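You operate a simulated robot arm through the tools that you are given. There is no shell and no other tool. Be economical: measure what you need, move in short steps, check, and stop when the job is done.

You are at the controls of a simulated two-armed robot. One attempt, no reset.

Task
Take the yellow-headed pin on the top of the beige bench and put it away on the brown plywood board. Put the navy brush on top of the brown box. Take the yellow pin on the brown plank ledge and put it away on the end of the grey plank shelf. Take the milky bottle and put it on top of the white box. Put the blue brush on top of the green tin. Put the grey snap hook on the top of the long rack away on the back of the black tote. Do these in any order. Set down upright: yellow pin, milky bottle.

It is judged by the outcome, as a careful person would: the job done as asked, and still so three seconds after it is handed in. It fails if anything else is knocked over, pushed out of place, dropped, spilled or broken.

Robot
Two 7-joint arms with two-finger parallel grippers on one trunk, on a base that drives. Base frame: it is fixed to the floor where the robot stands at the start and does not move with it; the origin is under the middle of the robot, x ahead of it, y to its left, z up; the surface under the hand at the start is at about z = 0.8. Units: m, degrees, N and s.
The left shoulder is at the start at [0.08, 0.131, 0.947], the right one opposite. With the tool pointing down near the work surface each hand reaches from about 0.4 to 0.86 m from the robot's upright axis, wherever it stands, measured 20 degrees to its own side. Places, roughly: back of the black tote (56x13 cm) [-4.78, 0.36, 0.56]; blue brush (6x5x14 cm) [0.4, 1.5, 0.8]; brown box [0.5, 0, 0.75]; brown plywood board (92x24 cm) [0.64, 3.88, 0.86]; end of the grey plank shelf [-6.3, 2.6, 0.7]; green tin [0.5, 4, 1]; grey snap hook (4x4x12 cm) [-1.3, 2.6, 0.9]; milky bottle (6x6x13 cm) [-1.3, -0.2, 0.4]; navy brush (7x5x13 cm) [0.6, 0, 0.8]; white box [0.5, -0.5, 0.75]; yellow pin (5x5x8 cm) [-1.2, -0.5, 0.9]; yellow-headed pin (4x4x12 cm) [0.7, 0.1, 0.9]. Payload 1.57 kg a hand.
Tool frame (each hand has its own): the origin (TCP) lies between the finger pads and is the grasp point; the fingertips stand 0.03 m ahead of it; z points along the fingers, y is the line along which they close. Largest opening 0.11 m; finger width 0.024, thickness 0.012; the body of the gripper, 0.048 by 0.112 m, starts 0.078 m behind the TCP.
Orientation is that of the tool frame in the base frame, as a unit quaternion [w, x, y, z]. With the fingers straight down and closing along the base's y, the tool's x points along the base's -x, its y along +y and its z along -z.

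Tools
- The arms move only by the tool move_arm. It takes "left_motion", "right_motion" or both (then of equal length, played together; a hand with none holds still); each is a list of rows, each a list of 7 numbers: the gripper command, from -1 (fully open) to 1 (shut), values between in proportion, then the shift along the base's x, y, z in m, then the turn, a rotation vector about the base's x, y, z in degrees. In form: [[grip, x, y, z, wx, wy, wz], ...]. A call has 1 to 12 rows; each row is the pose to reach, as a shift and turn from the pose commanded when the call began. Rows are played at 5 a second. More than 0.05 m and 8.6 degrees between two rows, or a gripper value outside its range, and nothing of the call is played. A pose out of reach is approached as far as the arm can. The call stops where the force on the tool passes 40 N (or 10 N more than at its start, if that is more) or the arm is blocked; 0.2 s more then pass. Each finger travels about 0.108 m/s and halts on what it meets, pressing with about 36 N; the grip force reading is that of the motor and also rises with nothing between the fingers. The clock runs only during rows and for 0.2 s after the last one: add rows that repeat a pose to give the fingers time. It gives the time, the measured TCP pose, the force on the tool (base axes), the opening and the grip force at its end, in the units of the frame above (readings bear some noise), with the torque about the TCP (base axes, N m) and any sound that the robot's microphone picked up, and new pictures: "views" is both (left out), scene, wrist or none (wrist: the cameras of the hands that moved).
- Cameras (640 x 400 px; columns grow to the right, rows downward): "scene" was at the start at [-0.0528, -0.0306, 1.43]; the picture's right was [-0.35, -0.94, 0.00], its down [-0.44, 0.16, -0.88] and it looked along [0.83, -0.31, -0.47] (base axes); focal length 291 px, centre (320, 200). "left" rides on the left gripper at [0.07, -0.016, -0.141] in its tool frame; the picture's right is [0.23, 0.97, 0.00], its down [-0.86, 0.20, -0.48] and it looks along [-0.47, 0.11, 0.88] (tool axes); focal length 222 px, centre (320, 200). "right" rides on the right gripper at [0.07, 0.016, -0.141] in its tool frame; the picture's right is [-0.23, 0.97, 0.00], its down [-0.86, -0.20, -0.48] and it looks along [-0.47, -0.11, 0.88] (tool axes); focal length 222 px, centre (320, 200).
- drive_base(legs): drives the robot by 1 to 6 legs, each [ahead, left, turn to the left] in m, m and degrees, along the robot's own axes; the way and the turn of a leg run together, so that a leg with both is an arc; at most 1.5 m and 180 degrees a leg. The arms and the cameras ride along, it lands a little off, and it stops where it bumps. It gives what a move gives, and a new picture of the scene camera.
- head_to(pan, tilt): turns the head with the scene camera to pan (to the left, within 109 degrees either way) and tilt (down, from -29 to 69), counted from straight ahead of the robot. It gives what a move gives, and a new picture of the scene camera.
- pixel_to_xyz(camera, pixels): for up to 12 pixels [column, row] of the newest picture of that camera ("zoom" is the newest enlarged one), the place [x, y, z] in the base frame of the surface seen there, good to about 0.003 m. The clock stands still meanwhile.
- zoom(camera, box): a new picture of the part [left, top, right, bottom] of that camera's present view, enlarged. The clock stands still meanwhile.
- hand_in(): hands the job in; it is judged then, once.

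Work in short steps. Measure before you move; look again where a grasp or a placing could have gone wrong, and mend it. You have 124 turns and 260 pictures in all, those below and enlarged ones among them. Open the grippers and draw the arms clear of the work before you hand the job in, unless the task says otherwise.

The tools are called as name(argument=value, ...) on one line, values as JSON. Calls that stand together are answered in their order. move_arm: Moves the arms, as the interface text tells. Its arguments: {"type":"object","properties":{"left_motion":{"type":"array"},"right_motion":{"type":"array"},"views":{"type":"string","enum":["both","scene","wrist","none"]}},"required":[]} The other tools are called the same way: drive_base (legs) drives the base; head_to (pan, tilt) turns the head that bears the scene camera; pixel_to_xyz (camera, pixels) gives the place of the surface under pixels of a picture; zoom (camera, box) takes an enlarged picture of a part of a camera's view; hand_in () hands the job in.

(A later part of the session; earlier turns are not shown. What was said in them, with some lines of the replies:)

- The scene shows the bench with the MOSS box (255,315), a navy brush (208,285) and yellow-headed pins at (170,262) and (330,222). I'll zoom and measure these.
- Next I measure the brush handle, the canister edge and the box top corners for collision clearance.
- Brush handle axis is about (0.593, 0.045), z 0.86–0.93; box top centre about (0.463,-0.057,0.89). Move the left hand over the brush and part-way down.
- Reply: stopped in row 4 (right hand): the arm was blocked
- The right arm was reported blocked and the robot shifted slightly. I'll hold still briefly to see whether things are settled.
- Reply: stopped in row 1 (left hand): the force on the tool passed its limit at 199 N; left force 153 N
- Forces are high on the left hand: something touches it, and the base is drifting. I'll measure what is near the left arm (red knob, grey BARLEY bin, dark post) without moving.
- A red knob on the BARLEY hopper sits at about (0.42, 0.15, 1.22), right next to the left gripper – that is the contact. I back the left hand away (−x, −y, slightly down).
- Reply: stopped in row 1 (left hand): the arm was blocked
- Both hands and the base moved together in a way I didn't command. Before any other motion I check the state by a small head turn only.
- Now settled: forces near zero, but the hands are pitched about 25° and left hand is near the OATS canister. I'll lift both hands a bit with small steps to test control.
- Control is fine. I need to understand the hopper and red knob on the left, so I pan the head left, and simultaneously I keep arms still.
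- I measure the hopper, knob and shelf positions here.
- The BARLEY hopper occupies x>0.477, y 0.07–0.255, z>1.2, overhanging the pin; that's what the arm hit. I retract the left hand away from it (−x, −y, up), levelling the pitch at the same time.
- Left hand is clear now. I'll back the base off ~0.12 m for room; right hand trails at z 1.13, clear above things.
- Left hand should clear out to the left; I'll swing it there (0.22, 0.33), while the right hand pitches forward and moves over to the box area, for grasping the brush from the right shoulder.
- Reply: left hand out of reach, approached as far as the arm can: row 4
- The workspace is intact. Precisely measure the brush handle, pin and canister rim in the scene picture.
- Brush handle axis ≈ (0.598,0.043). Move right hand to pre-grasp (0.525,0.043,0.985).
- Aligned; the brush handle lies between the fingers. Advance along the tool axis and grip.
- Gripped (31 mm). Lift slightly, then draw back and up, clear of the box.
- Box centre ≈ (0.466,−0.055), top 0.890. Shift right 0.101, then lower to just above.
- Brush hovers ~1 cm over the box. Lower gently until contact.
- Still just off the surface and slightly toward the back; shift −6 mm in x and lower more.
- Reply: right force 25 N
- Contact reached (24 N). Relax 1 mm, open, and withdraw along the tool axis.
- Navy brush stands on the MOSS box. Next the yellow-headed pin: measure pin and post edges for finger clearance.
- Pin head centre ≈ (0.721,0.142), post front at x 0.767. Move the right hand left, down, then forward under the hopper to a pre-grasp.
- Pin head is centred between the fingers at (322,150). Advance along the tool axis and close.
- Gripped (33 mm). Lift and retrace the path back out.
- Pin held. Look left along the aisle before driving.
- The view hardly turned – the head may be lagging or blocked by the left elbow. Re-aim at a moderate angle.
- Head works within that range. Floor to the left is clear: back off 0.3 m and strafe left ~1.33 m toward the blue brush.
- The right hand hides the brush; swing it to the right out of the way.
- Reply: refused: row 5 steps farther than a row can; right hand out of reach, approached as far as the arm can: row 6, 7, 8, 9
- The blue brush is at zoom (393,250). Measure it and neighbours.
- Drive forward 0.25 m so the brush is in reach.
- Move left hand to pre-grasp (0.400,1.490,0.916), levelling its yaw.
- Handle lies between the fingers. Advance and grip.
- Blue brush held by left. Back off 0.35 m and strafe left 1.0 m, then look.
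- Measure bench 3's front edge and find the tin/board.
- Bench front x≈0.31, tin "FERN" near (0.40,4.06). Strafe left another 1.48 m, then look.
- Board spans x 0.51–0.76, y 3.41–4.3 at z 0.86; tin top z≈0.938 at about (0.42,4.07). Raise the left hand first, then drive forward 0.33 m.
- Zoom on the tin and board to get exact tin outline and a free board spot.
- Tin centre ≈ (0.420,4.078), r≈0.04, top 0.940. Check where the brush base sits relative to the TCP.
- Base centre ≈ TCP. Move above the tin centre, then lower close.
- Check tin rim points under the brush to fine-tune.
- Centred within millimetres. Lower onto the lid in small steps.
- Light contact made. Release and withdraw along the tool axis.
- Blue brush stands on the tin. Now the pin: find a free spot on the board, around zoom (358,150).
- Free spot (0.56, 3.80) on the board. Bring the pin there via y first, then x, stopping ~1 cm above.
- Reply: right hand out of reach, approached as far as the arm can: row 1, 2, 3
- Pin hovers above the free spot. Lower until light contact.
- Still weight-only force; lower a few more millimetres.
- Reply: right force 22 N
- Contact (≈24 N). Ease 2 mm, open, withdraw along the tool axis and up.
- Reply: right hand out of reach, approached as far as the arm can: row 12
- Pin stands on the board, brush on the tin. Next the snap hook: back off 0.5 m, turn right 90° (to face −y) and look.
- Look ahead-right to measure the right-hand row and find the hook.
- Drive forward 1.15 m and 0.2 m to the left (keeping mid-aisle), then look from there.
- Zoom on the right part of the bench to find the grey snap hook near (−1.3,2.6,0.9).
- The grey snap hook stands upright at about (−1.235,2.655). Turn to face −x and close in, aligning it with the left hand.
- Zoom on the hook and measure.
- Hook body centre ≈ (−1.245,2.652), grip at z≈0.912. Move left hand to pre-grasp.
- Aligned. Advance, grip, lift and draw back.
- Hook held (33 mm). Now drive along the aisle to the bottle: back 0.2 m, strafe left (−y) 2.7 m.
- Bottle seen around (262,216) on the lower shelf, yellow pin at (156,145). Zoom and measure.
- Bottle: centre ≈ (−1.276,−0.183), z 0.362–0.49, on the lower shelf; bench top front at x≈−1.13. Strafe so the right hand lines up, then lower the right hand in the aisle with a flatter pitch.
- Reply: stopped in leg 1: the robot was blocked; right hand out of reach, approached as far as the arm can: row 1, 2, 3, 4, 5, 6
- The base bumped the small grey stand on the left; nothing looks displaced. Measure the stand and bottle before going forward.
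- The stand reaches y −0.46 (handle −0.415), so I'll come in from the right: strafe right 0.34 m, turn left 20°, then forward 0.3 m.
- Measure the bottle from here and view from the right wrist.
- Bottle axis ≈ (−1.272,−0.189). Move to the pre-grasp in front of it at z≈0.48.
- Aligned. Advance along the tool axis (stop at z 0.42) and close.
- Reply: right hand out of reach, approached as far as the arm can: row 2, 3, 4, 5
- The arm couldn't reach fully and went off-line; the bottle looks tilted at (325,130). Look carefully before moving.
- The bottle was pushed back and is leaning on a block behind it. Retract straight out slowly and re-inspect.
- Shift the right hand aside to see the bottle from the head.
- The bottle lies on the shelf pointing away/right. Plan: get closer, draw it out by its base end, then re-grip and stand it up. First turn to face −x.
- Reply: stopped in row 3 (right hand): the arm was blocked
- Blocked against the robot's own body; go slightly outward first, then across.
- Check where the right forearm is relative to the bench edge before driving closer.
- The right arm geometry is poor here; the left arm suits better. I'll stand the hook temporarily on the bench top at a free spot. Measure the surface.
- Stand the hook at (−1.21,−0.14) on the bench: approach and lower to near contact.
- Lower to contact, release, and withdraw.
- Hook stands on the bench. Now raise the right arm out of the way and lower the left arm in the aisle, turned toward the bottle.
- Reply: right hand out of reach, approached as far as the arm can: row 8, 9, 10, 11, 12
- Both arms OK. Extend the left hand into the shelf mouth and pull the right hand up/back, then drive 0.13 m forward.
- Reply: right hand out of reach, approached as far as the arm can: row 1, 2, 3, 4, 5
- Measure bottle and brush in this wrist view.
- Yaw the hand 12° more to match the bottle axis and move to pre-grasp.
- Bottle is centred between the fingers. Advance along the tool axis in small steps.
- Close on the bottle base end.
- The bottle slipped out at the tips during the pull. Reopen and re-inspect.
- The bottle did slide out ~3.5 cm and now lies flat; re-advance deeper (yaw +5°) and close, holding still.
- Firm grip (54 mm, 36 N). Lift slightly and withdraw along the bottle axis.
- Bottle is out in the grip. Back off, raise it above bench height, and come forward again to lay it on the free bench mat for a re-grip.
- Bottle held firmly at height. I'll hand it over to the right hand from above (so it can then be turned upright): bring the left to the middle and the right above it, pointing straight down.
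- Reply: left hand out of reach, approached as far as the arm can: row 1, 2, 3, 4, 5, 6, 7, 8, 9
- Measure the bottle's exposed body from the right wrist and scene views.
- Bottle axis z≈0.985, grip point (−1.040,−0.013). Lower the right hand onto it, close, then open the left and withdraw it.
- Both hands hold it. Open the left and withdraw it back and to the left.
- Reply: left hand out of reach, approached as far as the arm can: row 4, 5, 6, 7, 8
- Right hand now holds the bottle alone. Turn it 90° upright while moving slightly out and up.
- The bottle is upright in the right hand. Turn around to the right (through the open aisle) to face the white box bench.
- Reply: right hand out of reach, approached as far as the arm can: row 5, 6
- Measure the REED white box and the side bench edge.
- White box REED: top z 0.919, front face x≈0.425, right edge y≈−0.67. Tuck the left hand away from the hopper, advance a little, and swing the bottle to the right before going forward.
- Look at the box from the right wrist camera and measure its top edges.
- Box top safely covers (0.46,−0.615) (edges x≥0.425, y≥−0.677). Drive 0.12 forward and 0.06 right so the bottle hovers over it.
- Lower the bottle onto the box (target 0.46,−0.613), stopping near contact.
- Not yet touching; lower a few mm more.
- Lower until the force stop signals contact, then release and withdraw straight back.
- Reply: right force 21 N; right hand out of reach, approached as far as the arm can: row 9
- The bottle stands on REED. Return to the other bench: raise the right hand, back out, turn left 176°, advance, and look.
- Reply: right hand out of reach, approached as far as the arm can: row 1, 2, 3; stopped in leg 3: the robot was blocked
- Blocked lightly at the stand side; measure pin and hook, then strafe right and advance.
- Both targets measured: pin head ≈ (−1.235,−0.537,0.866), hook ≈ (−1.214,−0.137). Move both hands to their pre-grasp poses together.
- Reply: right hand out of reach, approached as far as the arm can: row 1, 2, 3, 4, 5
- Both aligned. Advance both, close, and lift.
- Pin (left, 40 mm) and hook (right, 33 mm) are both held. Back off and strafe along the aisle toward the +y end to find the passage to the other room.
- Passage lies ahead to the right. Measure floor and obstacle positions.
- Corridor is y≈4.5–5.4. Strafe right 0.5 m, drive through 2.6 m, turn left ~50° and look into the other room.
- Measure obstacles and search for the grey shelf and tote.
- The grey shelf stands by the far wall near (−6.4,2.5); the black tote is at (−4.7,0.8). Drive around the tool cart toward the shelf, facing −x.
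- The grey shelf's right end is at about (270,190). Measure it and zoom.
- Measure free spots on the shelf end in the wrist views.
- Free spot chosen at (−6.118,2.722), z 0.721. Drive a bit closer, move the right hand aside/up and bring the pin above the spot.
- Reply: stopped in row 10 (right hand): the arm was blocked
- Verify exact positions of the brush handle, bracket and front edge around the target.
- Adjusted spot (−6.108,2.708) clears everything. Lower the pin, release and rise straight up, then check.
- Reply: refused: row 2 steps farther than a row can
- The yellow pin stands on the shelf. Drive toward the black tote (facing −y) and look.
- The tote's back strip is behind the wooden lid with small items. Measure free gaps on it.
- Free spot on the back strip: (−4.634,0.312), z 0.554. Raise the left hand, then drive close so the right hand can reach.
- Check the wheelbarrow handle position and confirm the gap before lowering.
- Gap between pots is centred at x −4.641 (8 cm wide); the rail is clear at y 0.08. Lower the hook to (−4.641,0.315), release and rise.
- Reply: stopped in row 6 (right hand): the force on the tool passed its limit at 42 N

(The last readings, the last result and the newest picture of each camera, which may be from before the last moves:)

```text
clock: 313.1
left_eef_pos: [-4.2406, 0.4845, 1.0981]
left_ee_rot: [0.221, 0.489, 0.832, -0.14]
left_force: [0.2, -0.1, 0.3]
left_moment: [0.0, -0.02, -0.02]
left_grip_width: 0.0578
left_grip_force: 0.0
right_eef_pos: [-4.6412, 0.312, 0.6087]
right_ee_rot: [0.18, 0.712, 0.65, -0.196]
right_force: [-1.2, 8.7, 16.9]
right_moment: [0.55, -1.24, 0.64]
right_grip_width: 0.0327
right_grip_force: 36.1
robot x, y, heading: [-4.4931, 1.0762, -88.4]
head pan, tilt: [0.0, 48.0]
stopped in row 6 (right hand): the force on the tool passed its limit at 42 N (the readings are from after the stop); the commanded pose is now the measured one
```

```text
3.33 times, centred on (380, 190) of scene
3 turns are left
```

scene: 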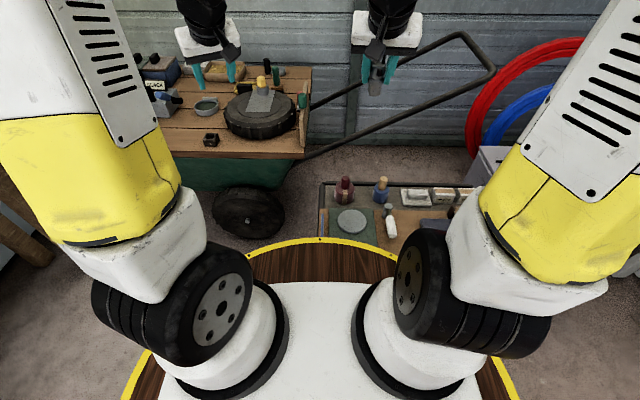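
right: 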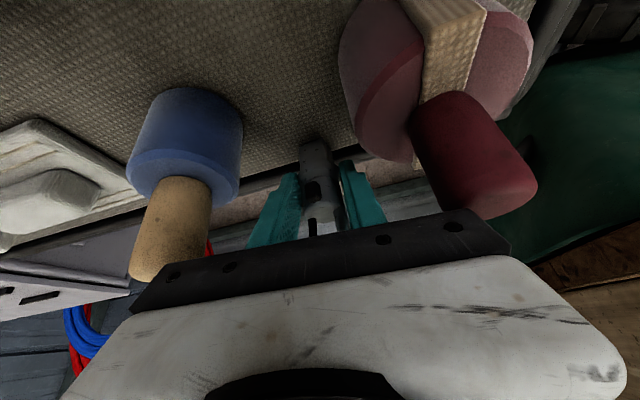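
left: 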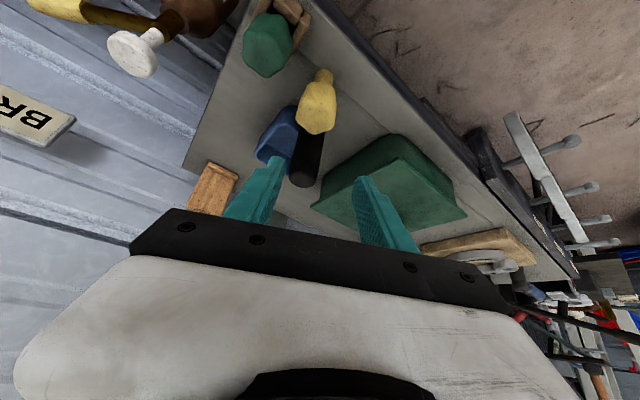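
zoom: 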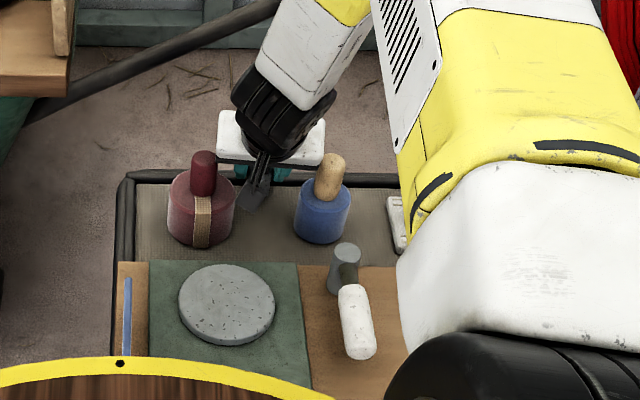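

Contact made; the hook base rests on the strip between the pots. Ease, open slightly, rise straight up and check.

move_arm(right_motion=[[1, 0, 0, 0.001, 0, 0, 0], [0.25, 0, 0, 0.001, 0, 0, 0], [0.12, 0, 0, 0.001, 0, 0, 0], [0.12, 0, 0, 0.001, 0, 0, 0], [0.12, 0, 0, 0.02, 0, 0, 0], [0.12, 0, 0, 0.05, 0, 0, 0], [0.12, 0, 0, 0.09, 0, 0, 0], [0.12, 0, 0, 0.135, 0, 0, 0], [0.12, 0, 0.02, 0.18, 0, 0, 0], [0.12, 0, 0.05, 0.22, 0, 0, 0], [0.12, 0, 0.09, 0.25, 0, 0, 0], [0.12, 0, 0.12, 0.29, 0, 0, 0]], views="scene")

zoom(camera="scene", box=[310, 130, 450, 250])

```text
clock: 315.7
left_eef_pos: [-4.2394, 0.484, 1.096]
left_ee_rot: [0.222, 0.488, 0.833, -0.138]
left_force: [0.5, -1.2, 0.0]
left_moment: [0.0, -0.02, 0.02]
left_grip_width: 0.0577
left_grip_force: 0.0
right_eef_pos: [-4.6357, 0.4347, 0.8958]
right_ee_rot: [0.178, 0.713, 0.649, -0.196]
right_force: [0.3, -0.8, -0.2]
right_moment: [0.01, 0.03, 0.02]
right_grip_width: 0.0483
right_grip_force: 0.0
robot x, y, heading: [-4.4909, 1.0764, -88.4]
head pan, tilt: [0.0, 48.0]
```

scene: 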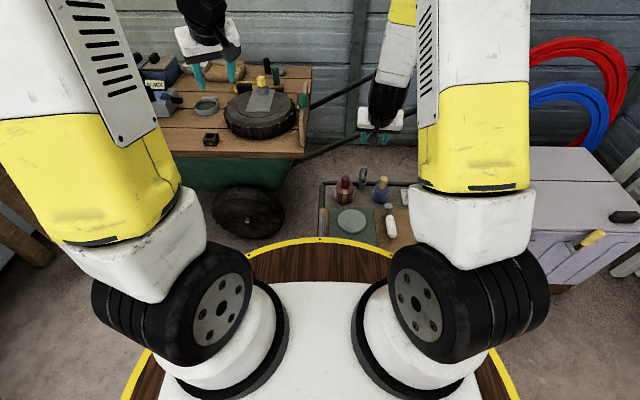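

```text
3.33 times, centred on (380, 190) of scene
2 turns are left
```

zoom: 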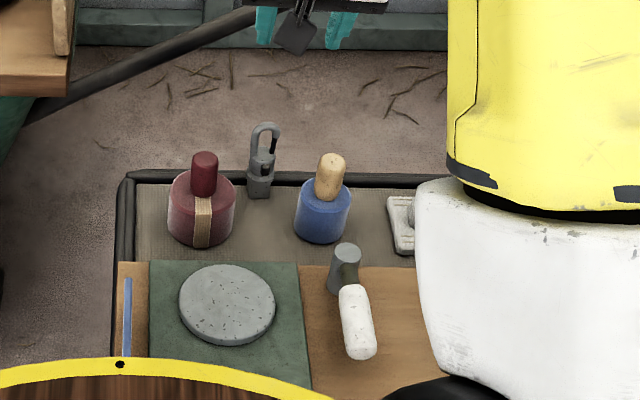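

The hook stands on the back of the tote between the pots, and both hands are open and clear, so I'm handing in.

hand_in()

```text
The job is handed in.
```

I handed the job in with all six items in place, but I knocked the milky bottle over on its shelf on the way. The yellow pin and the milky bottle were both set down upright.

- **Yellow-headed pin:** it stands on the brown plywood board.
- **Navy brush:** it is on top of the brown box.
- **Yellow pin:** it stands upright on the end of the grey plank shelf.
- **Milky bottle:** it stands upright on top of the white box. My first grasp tipped it; I saw no spill, but I didn't check inside it.
- **Blue brush:** it is on top of the green tin.
- **Grey snap hook:** it stands on the back of the black tote. I put it down on a bench for a while so that hand could get at the bottle.

At the start the left arm was blocked, most likely by the BARLEY hopper, with a 199 N reading on the hand. The base also bumped to a stop twice near the bottle's bench. I saw nothing displaced either time. I checked each item only when I set it down, not again before handing in.
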